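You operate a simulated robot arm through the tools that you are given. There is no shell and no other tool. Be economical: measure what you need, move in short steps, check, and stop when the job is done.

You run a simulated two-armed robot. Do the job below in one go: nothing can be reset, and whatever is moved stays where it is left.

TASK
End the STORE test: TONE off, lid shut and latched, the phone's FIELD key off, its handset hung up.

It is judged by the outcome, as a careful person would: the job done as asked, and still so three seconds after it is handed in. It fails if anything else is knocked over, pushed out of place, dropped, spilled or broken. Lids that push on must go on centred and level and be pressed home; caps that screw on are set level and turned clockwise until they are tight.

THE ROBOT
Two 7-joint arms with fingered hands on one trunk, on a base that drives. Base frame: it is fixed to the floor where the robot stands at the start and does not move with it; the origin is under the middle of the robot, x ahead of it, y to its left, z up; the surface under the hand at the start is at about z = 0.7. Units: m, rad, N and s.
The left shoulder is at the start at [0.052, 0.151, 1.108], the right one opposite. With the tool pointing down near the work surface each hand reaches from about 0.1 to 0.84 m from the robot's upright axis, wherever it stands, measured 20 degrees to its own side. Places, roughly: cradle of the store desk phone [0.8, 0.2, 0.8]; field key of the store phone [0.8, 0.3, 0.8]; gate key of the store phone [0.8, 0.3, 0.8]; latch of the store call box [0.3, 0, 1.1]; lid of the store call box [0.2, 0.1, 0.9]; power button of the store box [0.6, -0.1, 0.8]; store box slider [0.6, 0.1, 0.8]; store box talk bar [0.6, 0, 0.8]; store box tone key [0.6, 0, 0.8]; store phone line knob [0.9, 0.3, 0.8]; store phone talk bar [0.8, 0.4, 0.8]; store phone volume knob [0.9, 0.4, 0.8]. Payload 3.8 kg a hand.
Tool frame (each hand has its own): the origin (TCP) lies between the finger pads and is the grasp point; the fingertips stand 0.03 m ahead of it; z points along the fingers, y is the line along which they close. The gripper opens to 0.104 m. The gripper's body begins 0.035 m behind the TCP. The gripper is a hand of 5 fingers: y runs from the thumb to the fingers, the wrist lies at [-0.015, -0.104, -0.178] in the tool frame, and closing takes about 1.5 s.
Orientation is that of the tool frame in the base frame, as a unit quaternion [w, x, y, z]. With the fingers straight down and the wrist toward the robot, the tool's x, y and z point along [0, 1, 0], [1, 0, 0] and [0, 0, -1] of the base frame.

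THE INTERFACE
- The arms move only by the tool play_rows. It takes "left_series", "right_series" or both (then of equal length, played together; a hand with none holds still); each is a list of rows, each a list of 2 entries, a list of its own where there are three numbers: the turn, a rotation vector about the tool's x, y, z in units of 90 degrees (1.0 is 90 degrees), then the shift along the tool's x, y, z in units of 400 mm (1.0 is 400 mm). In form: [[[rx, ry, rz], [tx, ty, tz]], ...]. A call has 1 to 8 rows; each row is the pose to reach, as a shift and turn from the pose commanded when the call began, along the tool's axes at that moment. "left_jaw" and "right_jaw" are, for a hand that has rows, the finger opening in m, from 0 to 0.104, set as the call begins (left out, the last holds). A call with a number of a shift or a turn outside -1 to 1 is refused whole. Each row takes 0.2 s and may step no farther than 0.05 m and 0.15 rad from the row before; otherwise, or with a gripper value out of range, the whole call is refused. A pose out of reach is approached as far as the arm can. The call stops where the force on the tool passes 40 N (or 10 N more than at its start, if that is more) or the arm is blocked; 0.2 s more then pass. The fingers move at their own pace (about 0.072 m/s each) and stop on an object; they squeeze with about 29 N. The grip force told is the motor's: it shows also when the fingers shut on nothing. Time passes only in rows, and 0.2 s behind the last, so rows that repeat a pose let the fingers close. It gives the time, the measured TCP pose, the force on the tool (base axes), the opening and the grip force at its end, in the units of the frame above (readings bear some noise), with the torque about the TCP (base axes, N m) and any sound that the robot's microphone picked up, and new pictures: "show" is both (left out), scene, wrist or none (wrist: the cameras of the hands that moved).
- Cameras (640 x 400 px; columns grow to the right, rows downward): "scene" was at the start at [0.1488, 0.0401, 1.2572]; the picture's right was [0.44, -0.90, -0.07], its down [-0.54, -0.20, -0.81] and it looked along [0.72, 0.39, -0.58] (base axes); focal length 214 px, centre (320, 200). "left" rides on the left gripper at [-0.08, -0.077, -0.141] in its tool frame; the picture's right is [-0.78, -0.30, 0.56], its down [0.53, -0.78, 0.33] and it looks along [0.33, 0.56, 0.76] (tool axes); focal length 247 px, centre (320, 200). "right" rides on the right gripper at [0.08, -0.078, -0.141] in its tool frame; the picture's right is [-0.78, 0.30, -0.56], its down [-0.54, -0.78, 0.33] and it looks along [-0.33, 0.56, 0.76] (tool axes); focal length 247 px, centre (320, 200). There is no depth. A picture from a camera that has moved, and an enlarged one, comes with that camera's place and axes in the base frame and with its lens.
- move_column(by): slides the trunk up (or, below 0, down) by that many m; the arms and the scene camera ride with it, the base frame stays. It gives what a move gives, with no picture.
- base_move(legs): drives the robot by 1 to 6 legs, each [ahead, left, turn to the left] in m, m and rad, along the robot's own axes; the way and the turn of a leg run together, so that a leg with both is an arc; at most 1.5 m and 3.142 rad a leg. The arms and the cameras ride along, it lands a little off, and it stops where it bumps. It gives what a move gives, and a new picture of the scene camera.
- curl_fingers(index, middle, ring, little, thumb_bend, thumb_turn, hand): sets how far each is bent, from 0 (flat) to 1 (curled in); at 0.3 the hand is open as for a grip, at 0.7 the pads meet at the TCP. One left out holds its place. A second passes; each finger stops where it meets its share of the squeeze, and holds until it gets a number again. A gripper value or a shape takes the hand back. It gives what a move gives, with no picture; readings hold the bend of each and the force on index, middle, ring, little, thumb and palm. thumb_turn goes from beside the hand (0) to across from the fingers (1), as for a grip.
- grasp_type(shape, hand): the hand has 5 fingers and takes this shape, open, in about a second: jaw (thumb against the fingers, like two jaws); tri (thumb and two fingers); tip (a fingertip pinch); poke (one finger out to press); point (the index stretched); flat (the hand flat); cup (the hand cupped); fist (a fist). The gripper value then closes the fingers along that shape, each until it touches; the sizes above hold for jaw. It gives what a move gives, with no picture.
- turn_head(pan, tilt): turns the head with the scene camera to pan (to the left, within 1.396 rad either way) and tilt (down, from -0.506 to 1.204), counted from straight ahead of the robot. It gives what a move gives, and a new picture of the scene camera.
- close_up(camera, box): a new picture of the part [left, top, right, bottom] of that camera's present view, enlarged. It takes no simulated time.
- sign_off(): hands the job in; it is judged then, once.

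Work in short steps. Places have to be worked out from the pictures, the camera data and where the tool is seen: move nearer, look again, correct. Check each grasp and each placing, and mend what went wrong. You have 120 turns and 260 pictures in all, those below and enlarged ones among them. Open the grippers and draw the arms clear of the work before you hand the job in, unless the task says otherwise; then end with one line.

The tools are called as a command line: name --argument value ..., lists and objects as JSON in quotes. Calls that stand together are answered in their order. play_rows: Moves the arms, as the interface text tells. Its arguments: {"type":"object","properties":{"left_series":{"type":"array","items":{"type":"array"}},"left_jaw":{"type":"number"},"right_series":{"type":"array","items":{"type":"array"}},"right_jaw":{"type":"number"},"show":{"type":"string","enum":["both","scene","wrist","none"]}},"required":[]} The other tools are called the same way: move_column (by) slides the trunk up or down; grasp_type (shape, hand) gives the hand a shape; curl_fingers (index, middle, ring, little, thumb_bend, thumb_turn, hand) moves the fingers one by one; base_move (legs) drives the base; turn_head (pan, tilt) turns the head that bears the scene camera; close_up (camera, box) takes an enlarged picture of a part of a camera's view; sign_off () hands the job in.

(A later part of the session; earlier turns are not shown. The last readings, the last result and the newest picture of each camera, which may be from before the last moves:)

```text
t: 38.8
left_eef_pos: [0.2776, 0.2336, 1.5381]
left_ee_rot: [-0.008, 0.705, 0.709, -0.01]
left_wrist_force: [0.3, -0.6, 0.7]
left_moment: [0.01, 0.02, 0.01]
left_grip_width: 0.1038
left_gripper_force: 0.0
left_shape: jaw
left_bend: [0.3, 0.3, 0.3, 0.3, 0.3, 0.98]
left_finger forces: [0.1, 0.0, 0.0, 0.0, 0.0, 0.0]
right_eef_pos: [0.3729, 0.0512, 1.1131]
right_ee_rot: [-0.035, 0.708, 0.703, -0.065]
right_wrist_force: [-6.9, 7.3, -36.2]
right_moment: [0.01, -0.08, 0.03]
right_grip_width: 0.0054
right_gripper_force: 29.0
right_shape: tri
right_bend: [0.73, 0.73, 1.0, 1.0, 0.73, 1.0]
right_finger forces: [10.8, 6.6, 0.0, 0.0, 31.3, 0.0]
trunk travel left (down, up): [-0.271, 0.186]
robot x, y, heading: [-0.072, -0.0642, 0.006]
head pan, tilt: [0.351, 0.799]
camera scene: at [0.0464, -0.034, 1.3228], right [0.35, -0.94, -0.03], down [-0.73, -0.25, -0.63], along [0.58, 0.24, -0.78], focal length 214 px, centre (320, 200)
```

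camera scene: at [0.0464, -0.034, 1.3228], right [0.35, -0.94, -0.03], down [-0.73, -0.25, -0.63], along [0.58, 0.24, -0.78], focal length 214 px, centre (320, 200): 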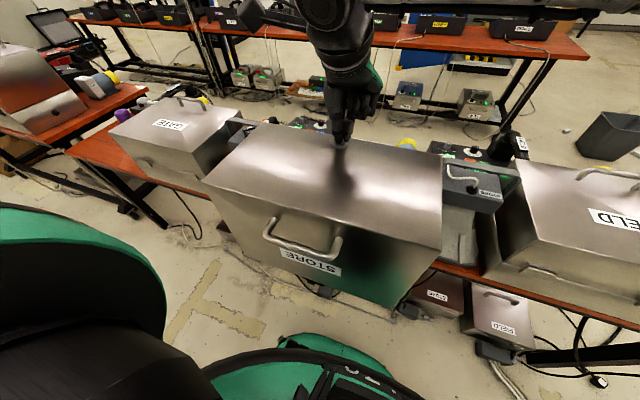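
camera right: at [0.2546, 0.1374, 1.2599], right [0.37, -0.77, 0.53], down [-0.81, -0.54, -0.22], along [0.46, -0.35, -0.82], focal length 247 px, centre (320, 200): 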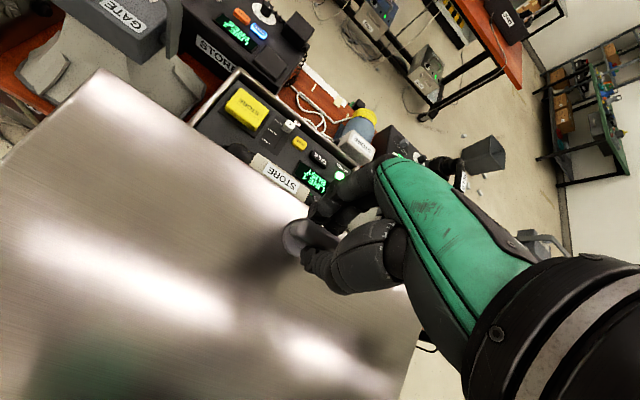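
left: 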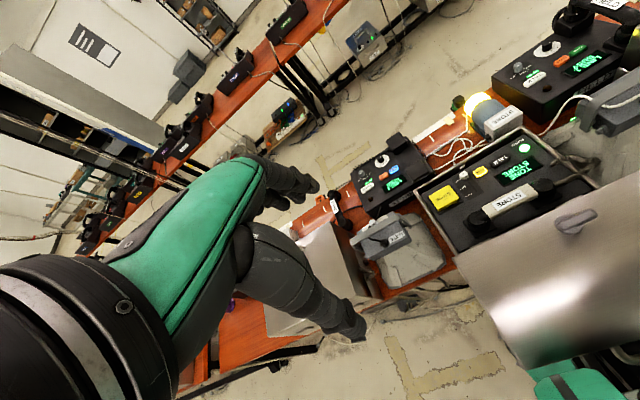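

play_rows --right_series '[[[0, 0, 0], [0.006, -0.01, 0.015]]]' --show "none"

base_move --legs '[[0.1, 0.0, 0]]'

```text
t: 39.2
left_eef_pos: [0.2734, 0.2311, 1.5406]
left_ee_rot: [-0.007, 0.705, 0.709, -0.007]
left_wrist_force: [-0.1, -0.2, 0.2]
left_moment: [-0.01, -0.04, 0.0]
left_grip_width: 0.1039
left_gripper_force: 0.0
left_shape: jaw
left_bend: [0.3, 0.3, 0.3, 0.3, 0.3, 0.98]
left_finger forces: [0.0, 0.0, 0.1, 0.0, 0.0, 0.0]
right_eef_pos: [0.3652, 0.0512, 1.1118]
right_ee_rot: [-0.036, 0.708, 0.703, -0.061]
right_wrist_force: [-7.3, 2.8, -19.3]
right_moment: [0.01, -0.07, 0.04]
right_grip_width: 0.0057
right_gripper_force: 29.1
right_shape: tri
right_bend: [0.73, 0.73, 1.0, 1.0, 0.73, 1.0]
right_finger forces: [3.4, 4.6, 0.0, 0.0, 28.5, 0.0]
trunk travel left (down, up): [-0.271, 0.186]
robot x, y, heading: [-0.0699, -0.0665, 0.009]
head pan, tilt: [0.351, 0.799]
```

```text
t: 40.5
left_eef_pos: [0.3786, 0.232, 1.5384]
left_ee_rot: [-0.008, 0.705, 0.709, -0.008]
left_wrist_force: [0.5, 0.2, -1.0]
left_moment: [0.01, 0.0, -0.03]
left_grip_width: 0.1038
left_gripper_force: 0.0
left_shape: jaw
left_bend: [0.3, 0.3, 0.3, 0.3, 0.3, 0.98]
left_finger forces: [0.1, 0.0, 0.0, 0.0, 0.0, 0.1]
right_eef_pos: [0.4653, 0.0521, 1.1041]
right_ee_rot: [-0.039, 0.704, 0.706, -0.074]
right_wrist_force: [-5.3, 3.9, -3.2]
right_moment: [0.03, 0.07, 0.04]
right_grip_width: 0.0067
right_gripper_force: 28.8
right_shape: tri
right_bend: [0.73, 0.73, 1.0, 1.0, 0.75, 1.0]
right_finger forces: [2.3, 8.8, 0.0, 0.0, 22.7, 0.1]
trunk travel left (down, up): [-0.271, 0.186]
robot x, y, heading: [0.0362, -0.0698, 0.011]
head pan, tilt: [0.351, 0.799]
stopped in leg 1: the force on the tool passed its limit at 42 N (the readings are from after the stop); the commanded pose is now the measured one
camera scene: at [0.1486, -0.036, 1.3232], right [0.35, -0.94, -0.03], down [-0.73, -0.25, -0.63], along [0.58, 0.24, -0.78], focal length 214 px, centre (320, 200)
```

scene: 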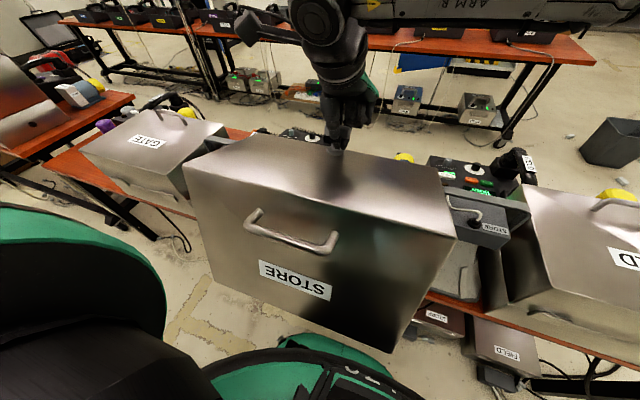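

The lid followed the base forward. I'll continue the closing arc from here.

play_rows --right_series '[[[0, 0, 0], [0, 0.045, 0.001]], [[0, 0, 0], [0, 0.091, 0.005]], [[0, 0, 0], [0, 0.14, 0.015]], [[0, 0, 0], [0, 0.19, 0.03]], [[0, 0, 0], [0, 0.238, 0.049]], [[0, 0, 0], [0, 0.285, 0.07]], [[0, 0, 0], [0, 0.33, 0.096]], [[0, 0, 0], [0, 0.373, 0.124]]]' --show "scene"

```text
t: 42.3
left_eef_pos: [0.3747, 0.2344, 1.5399]
left_ee_rot: [-0.006, 0.706, 0.708, -0.008]
left_wrist_force: [0.3, 0.6, 0.1]
left_moment: [0.01, -0.03, -0.03]
left_grip_width: 0.1039
left_gripper_force: 0.1
left_shape: jaw
left_bend: [0.3, 0.3, 0.3, 0.3, 0.3, 0.98]
left_finger forces: [0.0, 0.0, 0.1, 0.0, 0.2, 0.1]
right_eef_pos: [0.6008, 0.0519, 1.0305]
right_ee_rot: [-0.039, 0.703, 0.706, -0.073]
right_wrist_force: [-21.8, 6.8, -20.2]
right_moment: [0.07, 0.54, -0.01]
right_grip_width: 0.0063
right_gripper_force: 29.2
right_shape: tri
right_bend: [0.73, 0.71, 1.0, 1.0, 0.76, 1.0]
right_finger forces: [11.8, 16.4, 0.0, 0.0, 28.7, 0.1]
trunk travel left (down, up): [-0.271, 0.186]
robot x, y, heading: [0.0306, -0.0653, 0.009]
head pan, tilt: [0.351, 0.799]
camera scene: at [0.1448, -0.0338, 1.3232], right [0.35, -0.94, -0.03], down [-0.73, -0.25, -0.63], along [0.59, 0.24, -0.77], focal length 214 px, centre (320, 200)
```

scene: 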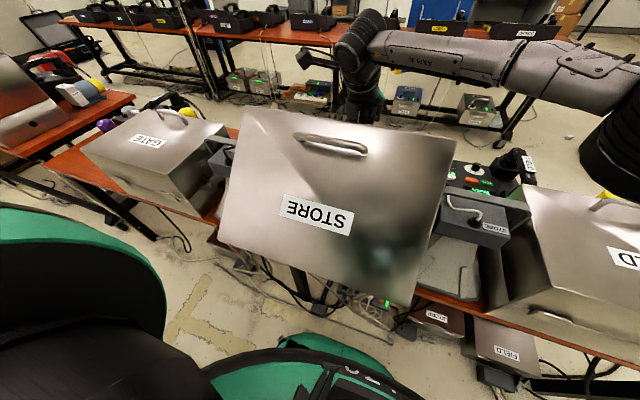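

Still steady. I'll go on down the arc at a slightly smaller radius.

play_rows --right_series '[[[0, 0, 0], [0, 0.03, 0.04]], [[0, 0, 0], [0, 0.078, 0.074]], [[0, 0, 0], [0, 0.112, 0.108]], [[0, 0, 0], [0, 0.146, 0.145]], [[0, 0, 0], [0, 0.168, 0.175]], [[0, 0, 0], [0, 0.191, 0.206]]]' --show "scene"

```text
t: 43.7
left_eef_pos: [0.3755, 0.2338, 1.5383]
left_ee_rot: [-0.007, 0.705, 0.709, -0.008]
left_wrist_force: [-0.5, 0.2, 0.3]
left_moment: [0.03, 0.0, -0.03]
left_grip_width: 0.1038
left_gripper_force: 0.1
left_shape: jaw
left_bend: [0.3, 0.3, 0.3, 0.3, 0.3, 0.98]
left_finger forces: [0.0, 0.0, 0.0, 0.0, 0.0, 0.0]
right_eef_pos: [0.6677, 0.0442, 0.9399]
right_ee_rot: [-0.036, 0.705, 0.705, -0.073]
right_wrist_force: [-5.4, 9.6, -4.7]
right_moment: [-0.05, 0.02, 0.05]
right_grip_width: 0.0066
right_gripper_force: 29.2
right_shape: tri
right_bend: [0.73, 0.73, 1.0, 1.0, 0.77, 1.0]
right_finger forces: [4.7, 2.0, 0.0, 0.1, 9.2, 0.0]
trunk travel left (down, up): [-0.271, 0.186]
robot x, y, heading: [0.0302, -0.064, 0.001]
head pan, tilt: [0.351, 0.799]
camera scene: at [0.1457, -0.034, 1.3232], right [0.35, -0.94, -0.03], down [-0.73, -0.25, -0.63], along [0.58, 0.24, -0.77], focal length 214 px, centre (320, 200)
```

scene: 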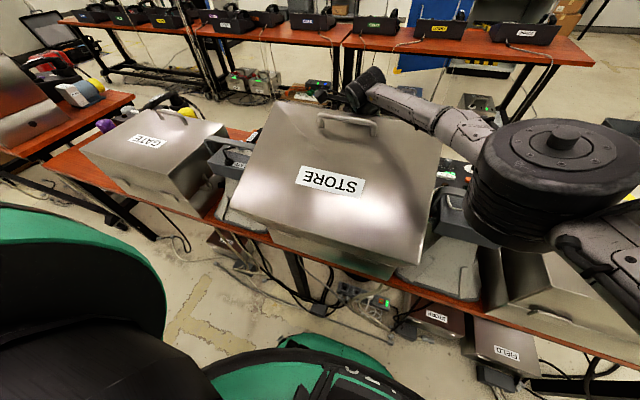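

The lid is nearly closed. I'll check the grip with the wrist camera.

close_up --camera "right" --box '[160, 100, 480, 350]'

close_up --camera "left" --box '[300, 100, 640, 400]'

```text
1.60 times, centred on (320, 225) of right
camera zoom: at [0.6129, 0.1323, 1.0868], right [0.38, -0.75, 0.54], down [-0.82, -0.55, -0.18], along [0.43, -0.38, -0.82], focal length 395 px, centre (320, 160)
```

zoom: 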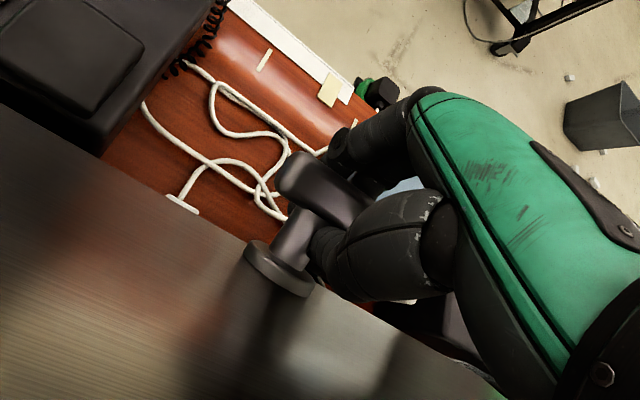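

```text
1.33 times, centred on (470, 250) of left
camera zoom: at [0.3009, 0.1541, 1.6831], right [-0.3, -0.78, -0.55], down [-0.79, 0.53, -0.32], along [0.54, 0.34, -0.77], focal length 329 px, centre (120, 133)
```

zoom: 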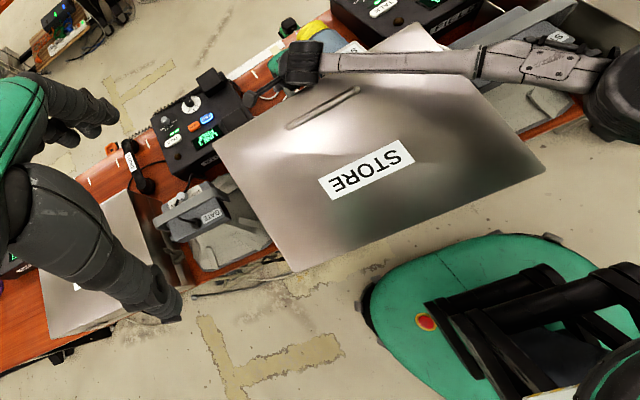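

The thumb sits beside the stem and the bar pivots freely. I'll lower it through the last part of the arc.

play_rows --right_series '[[[0, 0, 0], [0, 0.022, 0.047]], [[0, 0, 0], [0, 0.043, 0.094]], [[0, 0, 0], [0, 0.058, 0.13]], [[0, 0, 0], [0, 0.072, 0.1655]], [[0, 0, 0], [0, 0.08, 0.19]], [[0, 0, 0], [0, 0.0875, 0.2135]]]' --show "both"

```text
t: 44.2
left_eef_pos: [0.3746, 0.232, 1.54]
left_ee_rot: [-0.007, 0.706, 0.708, -0.008]
left_wrist_force: [-0.4, 0.6, 0.3]
left_moment: [-0.01, 0.01, -0.03]
left_grip_width: 0.1038
left_gripper_force: 0.0
left_shape: jaw
left_bend: [0.3, 0.3, 0.3, 0.3, 0.3, 0.98]
left_finger forces: [0.1, 0.0, 0.1, 0.1, 0.1, 0.1]
right_eef_pos: [0.6764, 0.0439, 0.9366]
right_ee_rot: [-0.039, 0.708, 0.703, -0.062]
right_wrist_force: [-29.3, 6.9, -13.2]
right_moment: [-0.05, -0.26, 0.01]
right_grip_width: 0.0079
right_gripper_force: 29.2
right_shape: tri
right_bend: [0.73, 0.73, 1.0, 1.0, 0.75, 1.0]
right_finger forces: [1.0, 1.9, 0.1, 0.0, 29.9, 0.0]
right hand out of reach, approached as far as the arm can: row 2
trunk travel left (down, up): [-0.271, 0.186]
robot x, y, heading: [0.0294, -0.0665, 0.004]
head pan, tilt: [0.351, 0.799]
stopped in row 2 (right hand): the force on the tool passed its limit at 41 N (the readings are from after the stop); the commanded pose is now the measured one
camera scene: at [0.1454, -0.0363, 1.3232], right [0.35, -0.94, -0.03], down [-0.73, -0.25, -0.63], along [0.59, 0.24, -0.77], focal length 214 px, centre (320, 200)
camera right: at [0.6212, 0.1285, 1.0828], right [0.37, -0.76, 0.53], down [-0.82, -0.54, -0.2], along [0.44, -0.36, -0.82], focal length 247 px, centre (320, 200)
```

scene: 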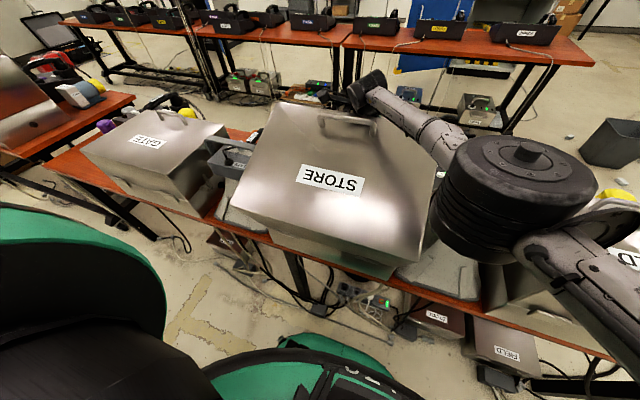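
right: 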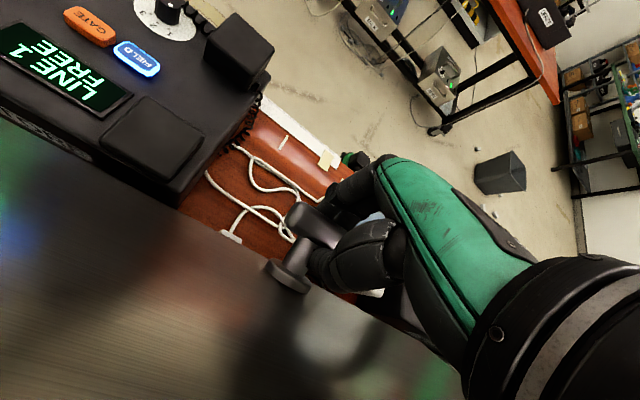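

The reach is at its edge. I'll ease the pull a little and lower the trunk instead, since the last part of the arc is nearly straight down.

play_rows --right_series '[[[0, 0, 0], [0, -0.012, 0.01]]]' --show "none"

move_column --by -0.04

```text
t: 44.6
left_eef_pos: [0.3758, 0.2385, 1.5396]
left_ee_rot: [-0.006, 0.705, 0.709, -0.009]
left_wrist_force: [-0.9, -0.4, 0.1]
left_moment: [0.02, -0.04, -0.01]
left_grip_width: 0.1037
left_gripper_force: 0.0
left_shape: jaw
left_bend: [0.3, 0.3, 0.3, 0.3, 0.3, 0.98]
left_finger forces: [0.0, 0.0, 0.0, 0.0, 0.0, 0.1]
right_eef_pos: [0.6755, 0.0458, 0.937]
right_ee_rot: [-0.033, 0.708, 0.703, -0.06]
right_wrist_force: [-30.9, -4.8, -10.2]
right_moment: [0.02, -0.26, 0.09]
right_grip_width: 0.0081
right_gripper_force: 28.9
right_shape: tri
right_bend: [0.73, 0.73, 1.0, 1.0, 0.75, 1.0]
right_finger forces: [1.2, 0.9, 0.0, 0.1, 30.1, 0.0]
trunk travel left (down, up): [-0.271, 0.186]
robot x, y, heading: [0.0334, -0.0638, 0.006]
head pan, tilt: [0.351, 0.799]
```

```text
t: 45.0
left_eef_pos: [0.3776, 0.2332, 1.5295]
left_ee_rot: [-0.008, 0.705, 0.709, -0.007]
left_wrist_force: [0.6, 0.3, 0.7]
left_moment: [0.0, 0.03, -0.03]
left_grip_width: 0.1034
left_gripper_force: 0.0
left_shape: jaw
left_bend: [0.3, 0.3, 0.3, 0.3, 0.3, 0.98]
left_finger forces: [0.0, 0.1, 0.0, 0.1, 0.0, 0.0]
right_eef_pos: [0.6765, 0.0472, 0.9364]
right_ee_rot: [-0.036, 0.708, 0.703, -0.055]
right_wrist_force: [-33.4, -11.9, -6.5]
right_moment: [0.07, -0.27, 0.17]
right_grip_width: 0.0094
right_gripper_force: 29.0
right_shape: tri
right_bend: [0.73, 0.73, 1.0, 1.0, 0.75, 1.0]
right_finger forces: [1.0, 0.2, 0.1, 0.0, 32.3, 0.0]
trunk travel left (down, up): [-0.263, 0.194]
robot x, y, heading: [0.0341, -0.0658, 0.006]
head pan, tilt: [0.351, 0.799]
stopped: the force on the tool passed its limit at 46 N (the readings are from after the stop); the commanded pose is now the measured one
```

The thumb is carrying all the load, so the hand is pulling forward too far. I'll move it back about 1 cm to relieve that.

play_rows --right_series '[[[0, 0, 0], [0, -0.015, 0.0]], [[0, 0, 0], [0, -0.03, 0.0]]]' --show "none"

close_up --camera "right" --box '[220, 150, 440, 350]'

```text
t: 45.6
left_eef_pos: [0.3781, 0.236, 1.5309]
left_ee_rot: [-0.008, 0.705, 0.71, -0.009]
left_wrist_force: [0.5, -0.3, 0.5]
left_moment: [0.01, 0.02, -0.02]
left_grip_width: 0.1038
left_gripper_force: 0.0
left_shape: jaw
left_bend: [0.3, 0.3, 0.3, 0.3, 0.3, 0.98]
left_finger forces: [0.0, 0.0, 0.1, 0.0, 0.1, 0.1]
right_eef_pos: [0.6694, 0.048, 0.9429]
right_ee_rot: [-0.033, 0.709, 0.703, -0.051]
right_wrist_force: [-18.1, -6.7, 4.6]
right_moment: [0.1, -0.09, 0.08]
right_grip_width: 0.0077
right_gripper_force: 28.4
right_shape: tri
right_bend: [0.73, 0.73, 1.0, 1.0, 0.76, 1.0]
right_finger forces: [0.1, 0.0, 0.0, 0.0, 15.8, 0.0]
trunk travel left (down, up): [-0.263, 0.194]
robot x, y, heading: [0.0349, -0.0643, 0.006]
head pan, tilt: [0.351, 0.799]
```

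```text
2.00 times, centred on (330, 250) of right
camera zoom: at [0.6117, 0.1328, 1.0891], right [0.35, -0.77, 0.54], down [-0.81, -0.53, -0.22], along [0.46, -0.36, -0.81], focal length 494 px, centre (300, 100)
```

zoom: 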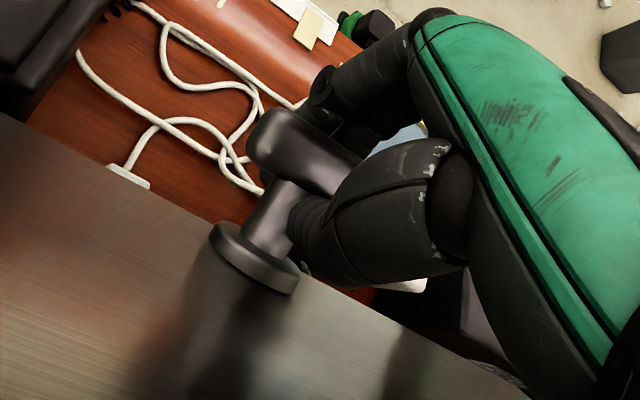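

The hand's heel is meeting the lid's tall front wall, so it can't close further this way. I'll swing the lid back up to the half-open balance point, then take its top carry handle with the left hand and lower it with that.

play_rows --right_series '[[[0, 0, 0], [0, -0.026, -0.032]], [[0, 0, 0], [0, -0.0525, -0.064]], [[0, 0, 0], [0, -0.083, -0.096]], [[0, 0, 0], [0, -0.1145, -0.129]], [[0, 0, 0], [0, -0.148, -0.158]], [[0, 0, 0], [0, -0.183, -0.186]], [[0, 0, 0], [0, -0.215, -0.208]], [[0, 0, 0], [0, -0.2465, -0.2285]]]' --show "scene"

close_up --camera "left" --box '[300, 100, 640, 400]'

```text
t: 47.4
left_eef_pos: [0.3772, 0.2308, 1.532]
left_ee_rot: [-0.009, 0.706, 0.709, -0.008]
left_wrist_force: [0.5, -0.1, 0.0]
left_moment: [0.01, 0.01, 0.04]
left_grip_width: 0.1038
left_gripper_force: 0.0
left_shape: jaw
left_bend: [0.3, 0.3, 0.3, 0.3, 0.3, 0.98]
left_finger forces: [0.0, 0.0, 0.0, 0.0, 0.0, 0.1]
right_eef_pos: [0.5786, 0.0477, 1.0411]
right_ee_rot: [-0.037, 0.709, 0.702, -0.054]
right_wrist_force: [-15.8, -9.3, -18.2]
right_moment: [0.03, -0.23, 0.05]
right_grip_width: 0.0063
right_gripper_force: 29.4
right_shape: tri
right_bend: [0.73, 0.73, 1.0, 1.0, 0.76, 1.0]
right_finger forces: [0.0, 0.1, 0.1, 0.1, 20.1, 0.0]
trunk travel left (down, up): [-0.263, 0.194]
robot x, y, heading: [0.0345, -0.0644, 0.01]
head pan, tilt: [0.351, 0.799]
camera scene: at [0.1492, -0.0371, 1.3142], right [0.35, -0.94, -0.04], down [-0.74, -0.25, -0.63], along [0.58, 0.24, -0.78], focal length 214 px, centre (320, 200)
```

scene: 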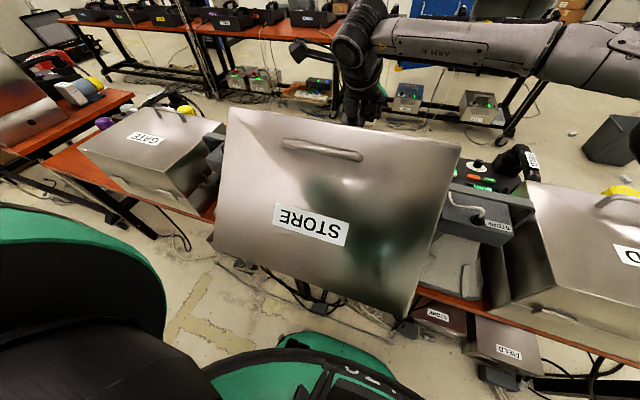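

```text
1.33 times, centred on (470, 250) of left
camera zoom: at [0.3015, 0.1498, 1.6756], right [-0.3, -0.78, -0.55], down [-0.79, 0.53, -0.31], along [0.54, 0.34, -0.77], focal length 329 px, centre (120, 133)
```

zoom: 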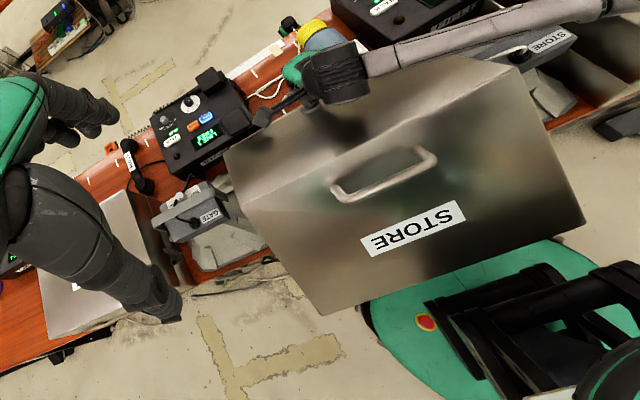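

The handle bar is now at about (0.38, 0.055, 1.12), clear of the right wrist. I'll bring the left hand over it in the tri shape.

grasp_type --shape "tri" --hand "left"

play_rows --left_series '[[[0, 0, 0], [-0.05, 0, 0.1]], [[0, 0, 0], [-0.1, 0, 0.2]], [[0, 0, 0], [-0.15, 0, 0.3]], [[0, 0, 0], [-0.2, 0, 0.4]], [[0, 0, 0], [-0.25, 0, 0.5]], [[0, 0, 0], [-0.3, 0, 0.6]], [[0, 0, 0], [-0.35, 0, 0.7]], [[0, 0, 0], [-0.39, 0, 0.76]]]' --left_jaw 0.085

```text
t: 48.3
left_eef_pos: [0.377, 0.2306, 1.5304]
left_ee_rot: [-0.008, 0.705, 0.709, -0.007]
left_wrist_force: [0.1, 0.4, 0.0]
left_moment: [0.03, -0.02, 0.0]
left_grip_width: 0.1038
left_gripper_force: 0.0
left_shape: tri
left_bend: [0.3, 0.3, 0.99, 0.99, 0.3, 0.98]
left_finger forces: [0.0, 0.1, 0.1, 0.0, 0.0, 0.1]
right_eef_pos: [0.578, 0.0472, 1.0419]
right_ee_rot: [-0.035, 0.709, 0.703, -0.054]
right_wrist_force: [-17.3, -8.5, -22.4]
right_moment: [0.05, -0.31, 0.11]
right_grip_width: 0.0067
right_gripper_force: 29.0
right_shape: tri
right_bend: [0.73, 0.73, 1.0, 1.0, 0.76, 1.0]
right_finger forces: [0.0, 0.0, 0.0, 0.1, 24.0, 0.1]
trunk travel left (down, up): [-0.263, 0.194]
robot x, y, heading: [0.0371, -0.0653, 0.011]
head pan, tilt: [0.351, 0.799]
```

```text
t: 50.1
left_eef_pos: [0.373, 0.0742, 1.2279]
left_ee_rot: [-0.009, 0.705, 0.709, -0.007]
left_wrist_force: [-0.7, -0.9, -0.1]
left_moment: [-0.02, -0.02, 0.04]
left_grip_width: 0.0851
left_gripper_force: 0.1
left_shape: tri
left_bend: [0.27, 0.34, 0.99, 0.99, 0.48, 0.99]
left_finger forces: [0.0, 0.0, 0.1, 0.0, 0.1, 0.0]
right_eef_pos: [0.5787, 0.0467, 1.0412]
right_ee_rot: [-0.036, 0.709, 0.703, -0.053]
right_wrist_force: [-17.8, -8.0, -21.8]
right_moment: [-0.01, -0.3, 0.1]
right_grip_width: 0.0064
right_gripper_force: 28.9
right_shape: tri
right_bend: [0.73, 0.73, 1.0, 1.0, 0.76, 1.0]
right_finger forces: [0.0, 0.0, 0.0, 0.1, 23.8, 0.0]
trunk travel left (down, up): [-0.263, 0.194]
robot x, y, heading: [0.0325, -0.061, 0.011]
head pan, tilt: [0.351, 0.799]
camera scene: at [0.1499, -0.037, 1.3142], right [0.35, -0.94, -0.04], down [-0.74, -0.25, -0.63], along [0.58, 0.24, -0.78], focal length 214 px, centre (320, 200)
camera left: at [0.2976, -0.0064, 1.3719], right [-0.3, -0.78, -0.55], down [-0.79, 0.53, -0.31], along [0.54, 0.34, -0.77], focal length 247 px, centre (320, 200)
```

scene: 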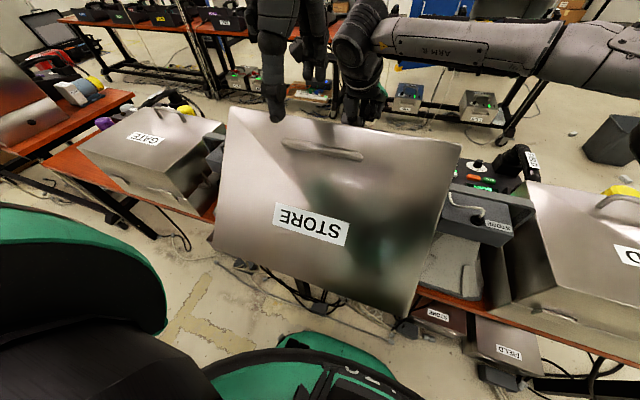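
left: 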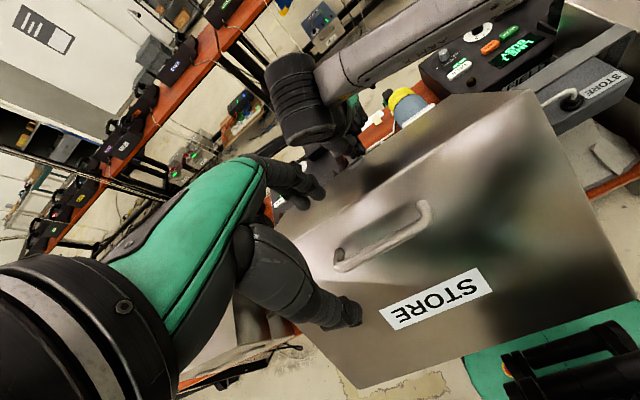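

The bar is confirmed at x ≈ 0.381. I'll narrow the opening to 5 cm so the far fingers fit between bar and panel, and lower.

play_rows --left_series '[[[0, 0, 0], [0, 0.012, 0.05]], [[0, 0, 0], [0, 0.012, 0.1]], [[0, 0, 0], [0, 0.012, 0.15]], [[0, 0, 0], [0, 0.012, 0.185]], [[0, 0, 0], [0, 0.012, 0.21]]]' --left_jaw 0.05

close_up --camera "left" --box '[230, 130, 450, 330]'

close_up --camera "scene" --box '[220, 60, 420, 200]'

```text
t: 51.3
left_eef_pos: [0.3743, 0.0768, 1.143]
left_ee_rot: [-0.007, 0.705, 0.709, -0.008]
left_wrist_force: [-0.7, -0.6, 2.7]
left_moment: [0.03, -0.11, 0.01]
left_grip_width: 0.0498
left_gripper_force: 0.0
left_shape: tri
left_bend: [0.74, 0.46, 0.99, 0.99, 0.7, 1.0]
left_finger forces: [0.1, 2.2, 0.0, 0.1, 0.0, 0.0]
right_eef_pos: [0.5816, 0.0468, 1.0423]
right_ee_rot: [-0.035, 0.709, 0.703, -0.052]
right_wrist_force: [-13.6, -6.6, -16.6]
right_moment: [0.02, -0.17, 0.04]
right_grip_width: 0.0063
right_gripper_force: 29.2
right_shape: tri
right_bend: [0.73, 0.73, 1.0, 1.0, 0.76, 1.0]
right_finger forces: [0.4, 0.4, 0.0, 0.0, 18.6, 0.0]
trunk travel left (down, up): [-0.263, 0.194]
robot x, y, heading: [0.0331, -0.0683, 0.008]
head pan, tilt: [0.351, 0.799]
camera scene: at [0.1496, -0.036, 1.3144], right [0.35, -0.94, -0.03], down [-0.74, -0.25, -0.63], along [0.58, 0.24, -0.78], focal length 214 px, centre (320, 200)
camera left: at [0.3004, -0.0035, 1.287], right [-0.3, -0.78, -0.55], down [-0.79, 0.53, -0.32], along [0.54, 0.34, -0.77], focal length 247 px, centre (320, 200)
```

scene: 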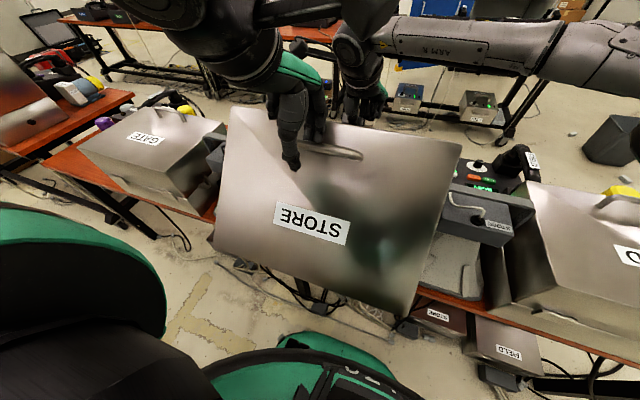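
left: 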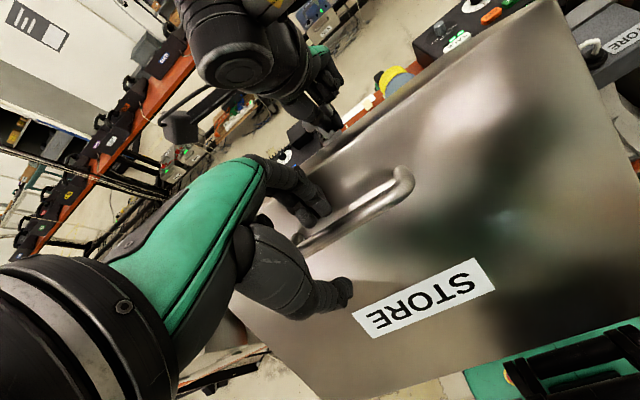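

```text
2.00 times, centred on (340, 230) of left
camera zoom: at [0.3004, -0.0035, 1.287], right [-0.3, -0.78, -0.55], down [-0.79, 0.53, -0.32], along [0.54, 0.34, -0.77], focal length 494 px, centre (280, 140)
```

zoom: 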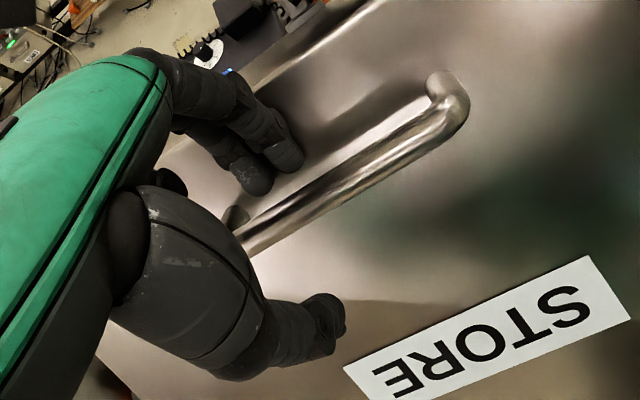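

```text
2.86 times, centred on (320, 130) of scene
camera zoom: at [0.1496, -0.036, 1.3144], right [0.35, -0.94, -0.03], down [-0.74, -0.25, -0.63], along [0.58, 0.24, -0.78], focal length 613 px, centre (320, 400)
```

zoom: 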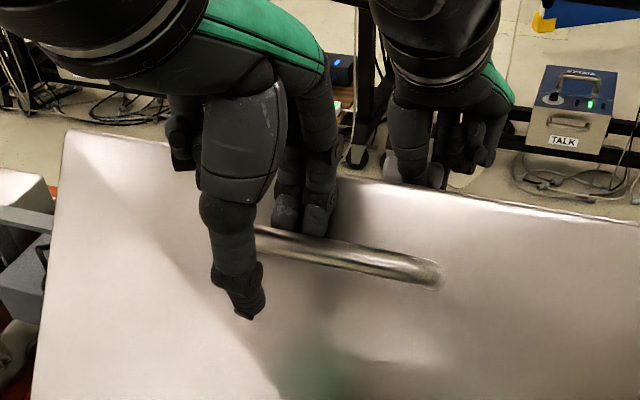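

The fingers are between bar and panel with the thumb in front. I'll close partly, go down a few mm and grip.

play_rows --left_series '[[[0, 0, 0], [0, 0, 0]], [[0, 0, 0], [0, 0, 0.01]], [[0, 0, 0], [0, 0.0, 0.025]], [[0, 0, 0], [0, 0, 0.025]]]' --left_jaw 0.03 --show "none"

play_rows --left_series '[[[0, 0, 0], [0, 0, 0]], [[0, 0, 0], [0, 0, 0]], [[0, 0, 0], [0, 0, 0]], [[0, 0, 0], [0, 0, 0]]]' --left_jaw 0.0 --show "wrist"

close_up --camera "scene" --box '[220, 60, 420, 200]'

```text
t: 52.3
left_eef_pos: [0.3756, 0.0769, 1.1345]
left_ee_rot: [-0.01, 0.706, 0.708, -0.008]
left_wrist_force: [-0.3, 0.1, 1.4]
left_moment: [0.02, -0.06, 0.0]
left_grip_width: 0.0302
left_gripper_force: 0.0
left_shape: tri
left_bend: [0.74, 0.55, 0.99, 0.99, 0.74, 1.0]
left_finger forces: [0.0, 1.5, 0.1, 0.0, 0.0, 0.1]
right_eef_pos: [0.5804, 0.0477, 1.043]
right_ee_rot: [-0.034, 0.708, 0.703, -0.052]
right_wrist_force: [-8.8, -4.5, -10.3]
right_moment: [0.01, -0.04, 0.04]
right_grip_width: 0.0068
right_gripper_force: 28.6
right_shape: tri
right_bend: [0.73, 0.73, 1.0, 1.0, 0.76, 1.0]
right_finger forces: [2.0, 1.1, 0.0, 0.0, 12.7, 0.1]
trunk travel left (down, up): [-0.263, 0.194]
robot x, y, heading: [0.0293, -0.0654, 0.004]
head pan, tilt: [0.351, 0.799]
```

```text
t: 53.3
left_eef_pos: [0.3762, 0.0769, 1.1336]
left_ee_rot: [-0.01, 0.705, 0.709, -0.008]
left_wrist_force: [-8.8, 0.4, -3.7]
left_moment: [0.01, 0.1, 0.17]
left_grip_width: 0.0
left_gripper_force: 29.0
left_shape: tri
left_bend: [0.68, 0.74, 1.0, 1.0, 0.56, 1.0]
left_finger forces: [19.9, 4.3, 0.0, 0.0, 33.7, 0.0]
right_eef_pos: [0.5805, 0.0467, 1.0419]
right_ee_rot: [-0.034, 0.709, 0.702, -0.053]
right_wrist_force: [0.9, -4.2, -11.7]
right_moment: [0.0, 0.07, -0.01]
right_grip_width: 0.0064
right_gripper_force: 29.2
right_shape: tri
right_bend: [0.73, 0.73, 1.0, 1.0, 0.76, 1.0]
right_finger forces: [6.4, 2.1, 0.1, 0.0, 9.3, 0.1]
trunk travel left (down, up): [-0.263, 0.194]
robot x, y, heading: [0.0295, -0.0672, 0.007]
head pan, tilt: [0.351, 0.799]
camera left: at [0.3026, -0.0041, 1.2783], right [-0.31, -0.78, -0.55], down [-0.79, 0.53, -0.31], along [0.53, 0.34, -0.78], focal length 247 px, centre (320, 200)
```

left: 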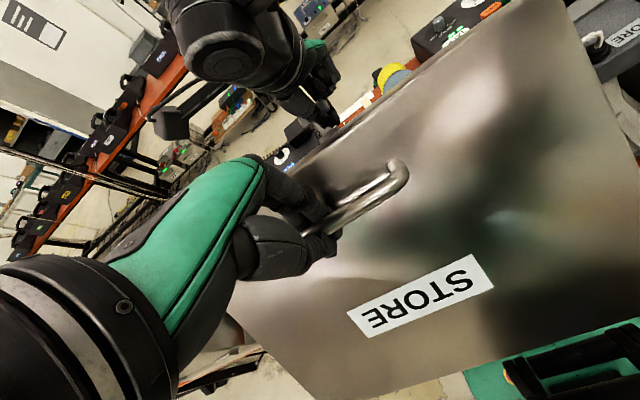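

```text
2.86 times, centred on (320, 130) of scene
camera zoom: at [0.1506, -0.0358, 1.3141], right [0.35, -0.94, -0.03], down [-0.74, -0.25, -0.63], along [0.58, 0.24, -0.78], focal length 613 px, centre (320, 400)
```

zoom: 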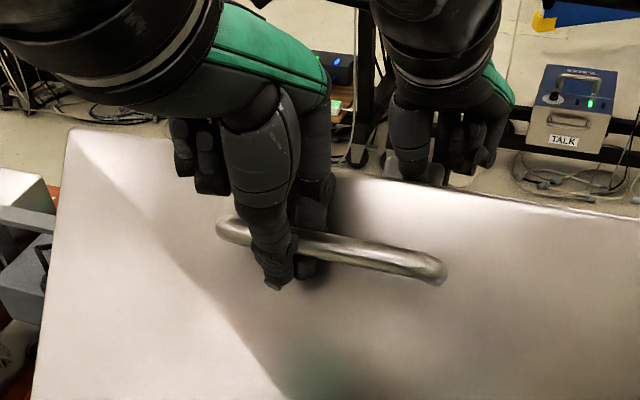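

The left hand holds the handle firmly. Now I'll open the right hand and draw it up and away to the right.

play_rows --right_series '[[[0, 0, 0], [0, 0, 0]], [[0, 0, 0], [0, 0, 0]], [[0, 0, 0], [0, 0, 0]], [[0, 0, 0], [0, 0, 0]], [[0, 0, 0], [0, 0.0, -0.03]]]' --right_jaw 0.08 --show "none"

play_rows --right_series '[[[0, 0, 0], [0, 0.02, -0.08]], [[0, 0, 0], [0, 0.04, -0.16]], [[0, 0, 0], [-0.06, 0.04, -0.24]], [[0, 0, 0], [-0.16, 0.04, -0.28]], [[0, 0, 0], [-0.27, 0.04, -0.3]], [[0, 0, 0], [-0.38, 0.04, -0.3]], [[0, 0, 0], [-0.49, 0.04, -0.3]], [[0, 0, 0], [-0.6, 0.04, -0.3]]]' --show "scene"

```text
t: 54.5
left_eef_pos: [0.3769, 0.0764, 1.1346]
left_ee_rot: [-0.01, 0.706, 0.708, -0.009]
left_wrist_force: [-6.8, -0.3, -7.3]
left_moment: [-0.04, 0.06, 0.14]
left_grip_width: 0.0
left_gripper_force: 29.3
left_shape: tri
left_bend: [0.68, 0.74, 1.0, 1.0, 0.55, 1.0]
left_finger forces: [21.6, 5.2, 0.0, 0.0, 33.3, 0.0]
right_eef_pos: [0.5808, 0.0483, 1.0524]
right_ee_rot: [-0.034, 0.709, 0.702, -0.055]
right_wrist_force: [14.0, -0.3, 8.7]
right_moment: [0.0, -0.14, -0.06]
right_grip_width: 0.062
right_gripper_force: 0.1
right_shape: tri
right_bend: [0.26, 0.35, 0.99, 0.99, 0.71, 1.0]
right_finger forces: [0.0, 0.1, 0.1, 0.0, 16.0, 0.0]
trunk travel left (down, up): [-0.263, 0.194]
robot x, y, heading: [0.0355, -0.0633, 0.005]
head pan, tilt: [0.351, 0.799]
```

```text
t: 56.3
left_eef_pos: [0.3779, 0.0764, 1.1334]
left_ee_rot: [-0.01, 0.705, 0.71, -0.009]
left_wrist_force: [-1.5, 0.7, -10.0]
left_moment: [0.01, 0.06, 0.19]
left_grip_width: 0.0
left_gripper_force: 29.0
left_shape: tri
left_bend: [0.68, 0.74, 1.0, 1.0, 0.55, 1.0]
left_finger forces: [24.2, 6.0, 0.1, 0.1, 31.5, 0.0]
right_eef_pos: [0.612, -0.1884, 1.1742]
right_ee_rot: [-0.035, 0.709, 0.703, -0.054]
right_wrist_force: [0.2, -0.6, -0.4]
right_moment: [0.04, -0.02, 0.04]
right_grip_width: 0.0796
right_gripper_force: 0.0
right_shape: tri
right_bend: [0.26, 0.35, 0.99, 0.99, 0.53, 0.99]
right_finger forces: [0.0, 0.1, 0.0, 0.1, 0.1, 0.0]
trunk travel left (down, up): [-0.263, 0.194]
robot x, y, heading: [0.0341, -0.0639, 0.005]
head pan, tilt: [0.351, 0.799]
camera scene: at [0.151, -0.0361, 1.3141], right [0.35, -0.94, -0.03], down [-0.74, -0.25, -0.63], along [0.58, 0.24, -0.78], focal length 214 px, centre (320, 200)
```

scene: 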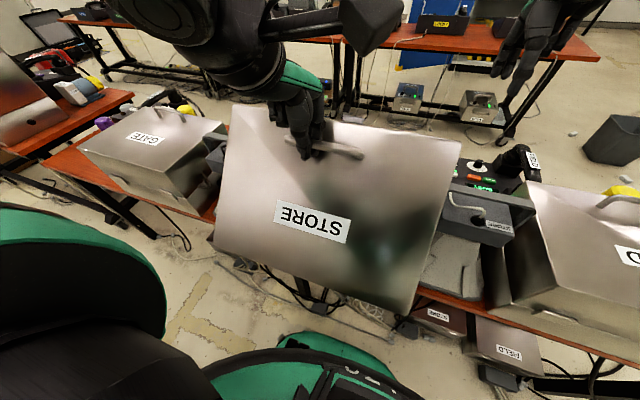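

The right hand is clear. I'll lower the lid by the handle along its arc.

play_rows --left_series '[[[0, 0, 0], [0, 0.036, 0.0]], [[0, 0, 0], [0, 0.073, 0.0]], [[0, 0, 0], [0, 0.112, 0.002]], [[0, 0, 0], [0, 0.152, 0.005]], [[0, 0, 0], [0, 0.19, 0.01]], [[0, 0, 0], [0, 0.228, 0.017]], [[0, 0, 0], [0, 0.265, 0.026]], [[0, 0, 0], [0, 0.303, 0.037]]]' --show "scene"

```text
t: 58.1
left_eef_pos: [0.4965, 0.0778, 1.1142]
left_ee_rot: [-0.011, 0.706, 0.709, -0.009]
left_wrist_force: [-0.3, -0.9, -2.0]
left_moment: [0.06, 0.16, 0.24]
left_grip_width: 0.0
left_gripper_force: 28.9
left_shape: tri
left_bend: [0.66, 0.74, 1.0, 1.0, 0.56, 1.0]
left_finger forces: [27.2, 7.0, 0.0, 0.0, 28.5, 0.0]
right_eef_pos: [0.6127, -0.1879, 1.1741]
right_ee_rot: [-0.035, 0.709, 0.703, -0.055]
right_wrist_force: [-0.3, -0.5, 0.2]
right_moment: [0.01, 0.02, -0.01]
right_grip_width: 0.0796
right_gripper_force: 0.1
right_shape: tri
right_bend: [0.26, 0.35, 0.99, 0.99, 0.53, 0.99]
right_finger forces: [0.1, 0.0, 0.1, 0.0, 0.1, 0.0]
trunk travel left (down, up): [-0.263, 0.194]
robot x, y, heading: [0.0336, -0.066, 0.006]
head pan, tilt: [0.351, 0.799]
camera scene: at [0.1519, -0.0355, 1.314], right [0.35, -0.94, -0.03], down [-0.74, -0.25, -0.63], along [0.58, 0.24, -0.78], focal length 214 px, centre (320, 200)
```

scene: 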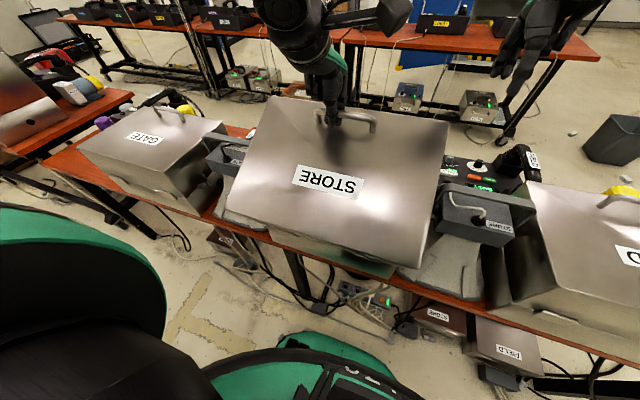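

Smooth and light. Continuing to full closure; it will stop by force on contact.

play_rows --left_series '[[[0, 0, 0], [0, 0.036, 0.014]], [[0, 0, 0], [0, 0.072, 0.029]], [[0, 0, 0], [0, 0.106, 0.046]], [[0, 0, 0], [0, 0.14, 0.065]], [[0, 0, 0], [0, 0.168, 0.083]], [[0, 0, 0], [0, 0.194, 0.1]], [[0, 0, 0], [0, 0.215, 0.116]], [[0, 0, 0], [0, 0.235, 0.132]]]' --show "scene"

```text
t: 59.9
left_eef_pos: [0.5911, 0.0777, 1.0581]
left_ee_rot: [-0.01, 0.706, 0.708, -0.008]
left_wrist_force: [1.4, -0.4, -3.8]
left_moment: [0.1, 0.18, 0.26]
left_grip_width: 0.0
left_gripper_force: 28.8
left_shape: tri
left_bend: [0.66, 0.74, 1.0, 1.0, 0.57, 1.0]
left_finger forces: [28.3, 0.1, 0.0, 0.1, 27.2, 0.0]
right_eef_pos: [0.6123, -0.1891, 1.1729]
right_ee_rot: [-0.035, 0.709, 0.703, -0.054]
right_wrist_force: [-0.1, 0.4, 0.0]
right_moment: [0.0, -0.02, -0.02]
right_grip_width: 0.0796
right_gripper_force: 0.1
right_shape: tri
right_bend: [0.26, 0.35, 0.99, 0.99, 0.53, 0.99]
right_finger forces: [0.1, 0.0, 0.0, 0.0, 0.1, 0.0]
trunk travel left (down, up): [-0.263, 0.194]
robot x, y, heading: [0.0341, -0.0652, 0.005]
head pan, tilt: [0.351, 0.799]
camera scene: at [0.1521, -0.0353, 1.314], right [0.35, -0.94, -0.03], down [-0.74, -0.25, -0.63], along [0.58, 0.24, -0.78], focal length 214 px, centre (320, 200)
```

scene: 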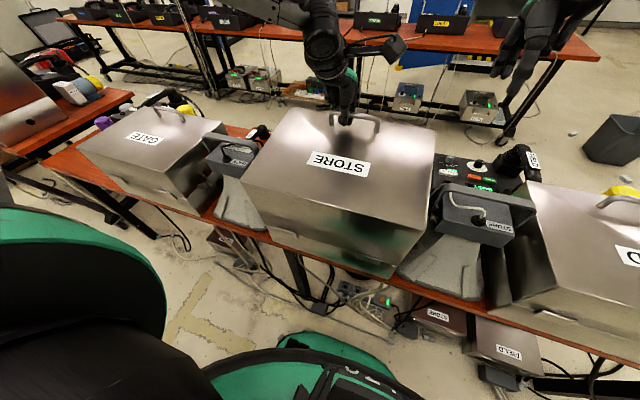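

play_rows --left_series '[[[0, 0, 0], [0, 0.018, 0.0165]], [[0, 0, 0], [0, 0.036, 0.034]], [[0, 0, 0], [0, 0.053, 0.052]], [[0, 0, 0], [0, 0.069, 0.071]], [[0, 0, 0], [0, 0.085, 0.09]], [[0, 0, 0], [0, 0.1, 0.109]]]' --show "scene"

```text
t: 61.2
left_eef_pos: [0.6174, 0.076, 1.0299]
left_ee_rot: [0.001, 0.706, 0.708, -0.005]
left_wrist_force: [-27.8, 2.3, 22.4]
left_moment: [-0.08, -0.23, 0.08]
left_grip_width: 0.0001
left_gripper_force: 28.6
left_shape: tri
left_bend: [0.7, 0.74, 1.0, 1.0, 0.57, 1.0]
left_finger forces: [29.7, 0.0, 0.0, 0.1, 33.4, 0.0]
right_eef_pos: [0.6053, -0.1878, 1.1784]
right_ee_rot: [-0.032, 0.709, 0.703, -0.052]
right_wrist_force: [0.4, 0.1, 0.4]
right_moment: [0.01, 0.01, 0.03]
right_grip_width: 0.0798
right_gripper_force: 0.1
right_shape: tri
right_bend: [0.26, 0.35, 0.99, 0.99, 0.53, 0.99]
right_finger forces: [0.1, 0.1, 0.1, 0.1, 0.0, 0.0]
trunk travel left (down, up): [-0.263, 0.194]
robot x, y, heading: [0.0319, -0.0636, 0.007]
head pan, tilt: [0.351, 0.799]
stopped in row 6 (left hand): the force on the tool passed its limit at 48 N (the readings are from after the stop); the commanded pose is now the measured one
camera scene: at [0.1422, -0.0347, 1.3149], right [0.35, -0.94, -0.03], down [-0.73, -0.25, -0.63], along [0.58, 0.24, -0.78], focal length 214 px, centre (320, 200)
```

scene: 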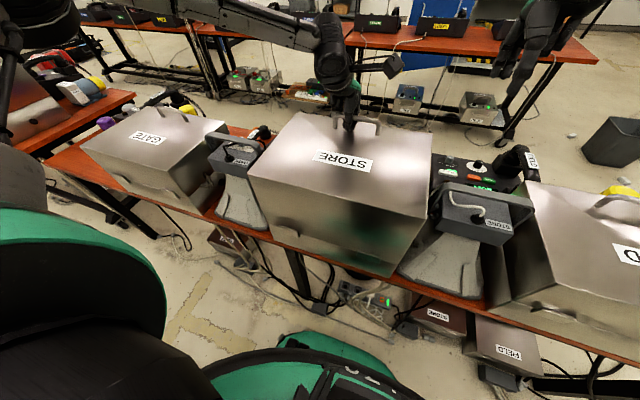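

Firm contact: the lid appears shut. I'll release the handle and raise the left hand straight up.

play_rows --left_series '[[[0, 0, 0], [0, -0.01, 0]], [[0, 0, 0], [0, -0.01, 0]], [[0, 0, 0], [0, -0.01, 0]], [[0, 0, 0], [0, -0.01, 0]]]' --left_jaw 0.07 --show "none"

play_rows --left_series '[[[0, 0, 0], [0, 0, -0.08]], [[0, 0, 0], [0, 0, -0.18]], [[0, 0, 0], [0, 0, -0.28]], [[0, 0, 0], [0, -0.0, -0.38]], [[0, 0, 0], [0, 0, -0.48]]]' --show "both"

close_up --camera "right" --box '[0, 0, 640, 400]'

```text
t: 62.2
left_eef_pos: [0.6169, 0.075, 1.0309]
left_ee_rot: [0.001, 0.706, 0.708, -0.003]
left_wrist_force: [-0.1, -1.0, 29.3]
left_moment: [-0.03, -1.02, -0.14]
left_grip_width: 0.068
left_gripper_force: 0.0
left_shape: tri
left_bend: [0.74, 0.36, 0.99, 0.99, 0.6, 1.0]
left_finger forces: [16.9, 8.9, 4.0, 0.0, 0.1, 0.0]
right_eef_pos: [0.6077, -0.1883, 1.1762]
right_ee_rot: [-0.034, 0.708, 0.703, -0.051]
right_wrist_force: [0.0, -0.3, 0.3]
right_moment: [-0.01, -0.03, 0.0]
right_grip_width: 0.0795
right_gripper_force: 0.0
right_shape: tri
right_bend: [0.26, 0.35, 0.99, 0.99, 0.53, 0.99]
right_finger forces: [0.0, 0.1, 0.0, 0.0, 0.0, 0.1]
trunk travel left (down, up): [-0.263, 0.194]
robot x, y, heading: [0.0333, -0.0598, 0.005]
head pan, tilt: [0.351, 0.799]
```

```text
t: 63.4
left_eef_pos: [0.6253, 0.0772, 1.2156]
left_ee_rot: [-0.004, 0.706, 0.708, -0.007]
left_wrist_force: [0.0, 0.0, 0.6]
left_moment: [0.01, 0.0, 0.03]
left_grip_width: 0.0697
left_gripper_force: 0.1
left_shape: tri
left_bend: [0.73, 0.38, 0.99, 0.99, 0.6, 1.0]
left_finger forces: [0.0, 0.0, 0.0, 0.0, 0.1, 0.1]
right_eef_pos: [0.6119, -0.1885, 1.1749]
right_ee_rot: [-0.035, 0.709, 0.703, -0.053]
right_wrist_force: [0.0, 0.7, -0.3]
right_moment: [-0.02, -0.01, -0.01]
right_grip_width: 0.0796
right_gripper_force: 0.1
right_shape: tri
right_bend: [0.26, 0.35, 0.99, 0.99, 0.53, 0.99]
right_finger forces: [0.1, 0.0, 0.0, 0.0, 0.0, 0.0]
trunk travel left (down, up): [-0.263, 0.194]
robot x, y, heading: [0.0348, -0.066, 0.007]
head pan, tilt: [0.351, 0.799]
camera scene: at [0.1495, -0.0356, 1.3142], right [0.35, -0.94, -0.03], down [-0.74, -0.25, -0.63], along [0.58, 0.24, -0.78], focal length 214 px, centre (320, 200)
camera left: at [0.5497, -0.0026, 1.3614], right [-0.3, -0.78, -0.55], down [-0.78, 0.53, -0.32], along [0.54, 0.33, -0.77], focal length 247 px, centre (320, 200)
```

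scene: 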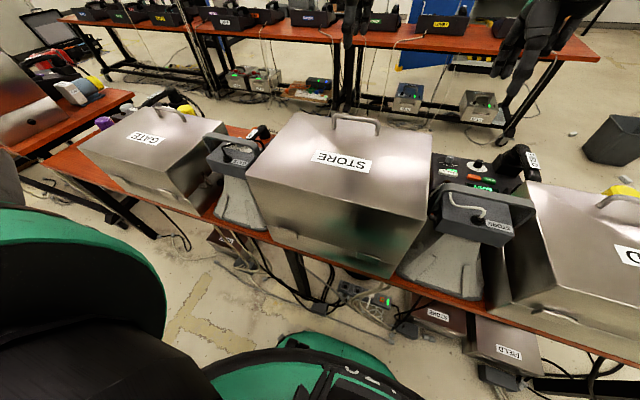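
left: 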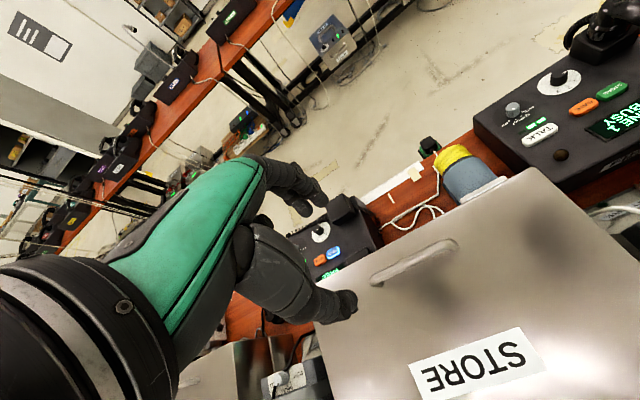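

```text
1.00 times, centred on (320, 200) of right (not enlarged: the box is as wide or as high as the picture)
camera zoom: at [0.5529, -0.1041, 1.3217], right [0.36, -0.76, 0.54], down [-0.82, -0.54, -0.22], along [0.46, -0.36, -0.81], focal length 247 px, centre (320, 200)
```

zoom: 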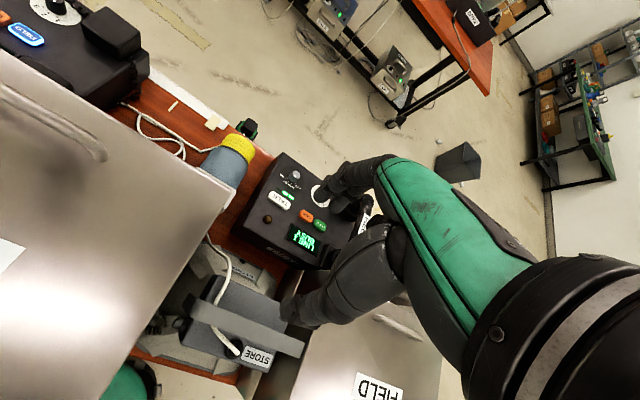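

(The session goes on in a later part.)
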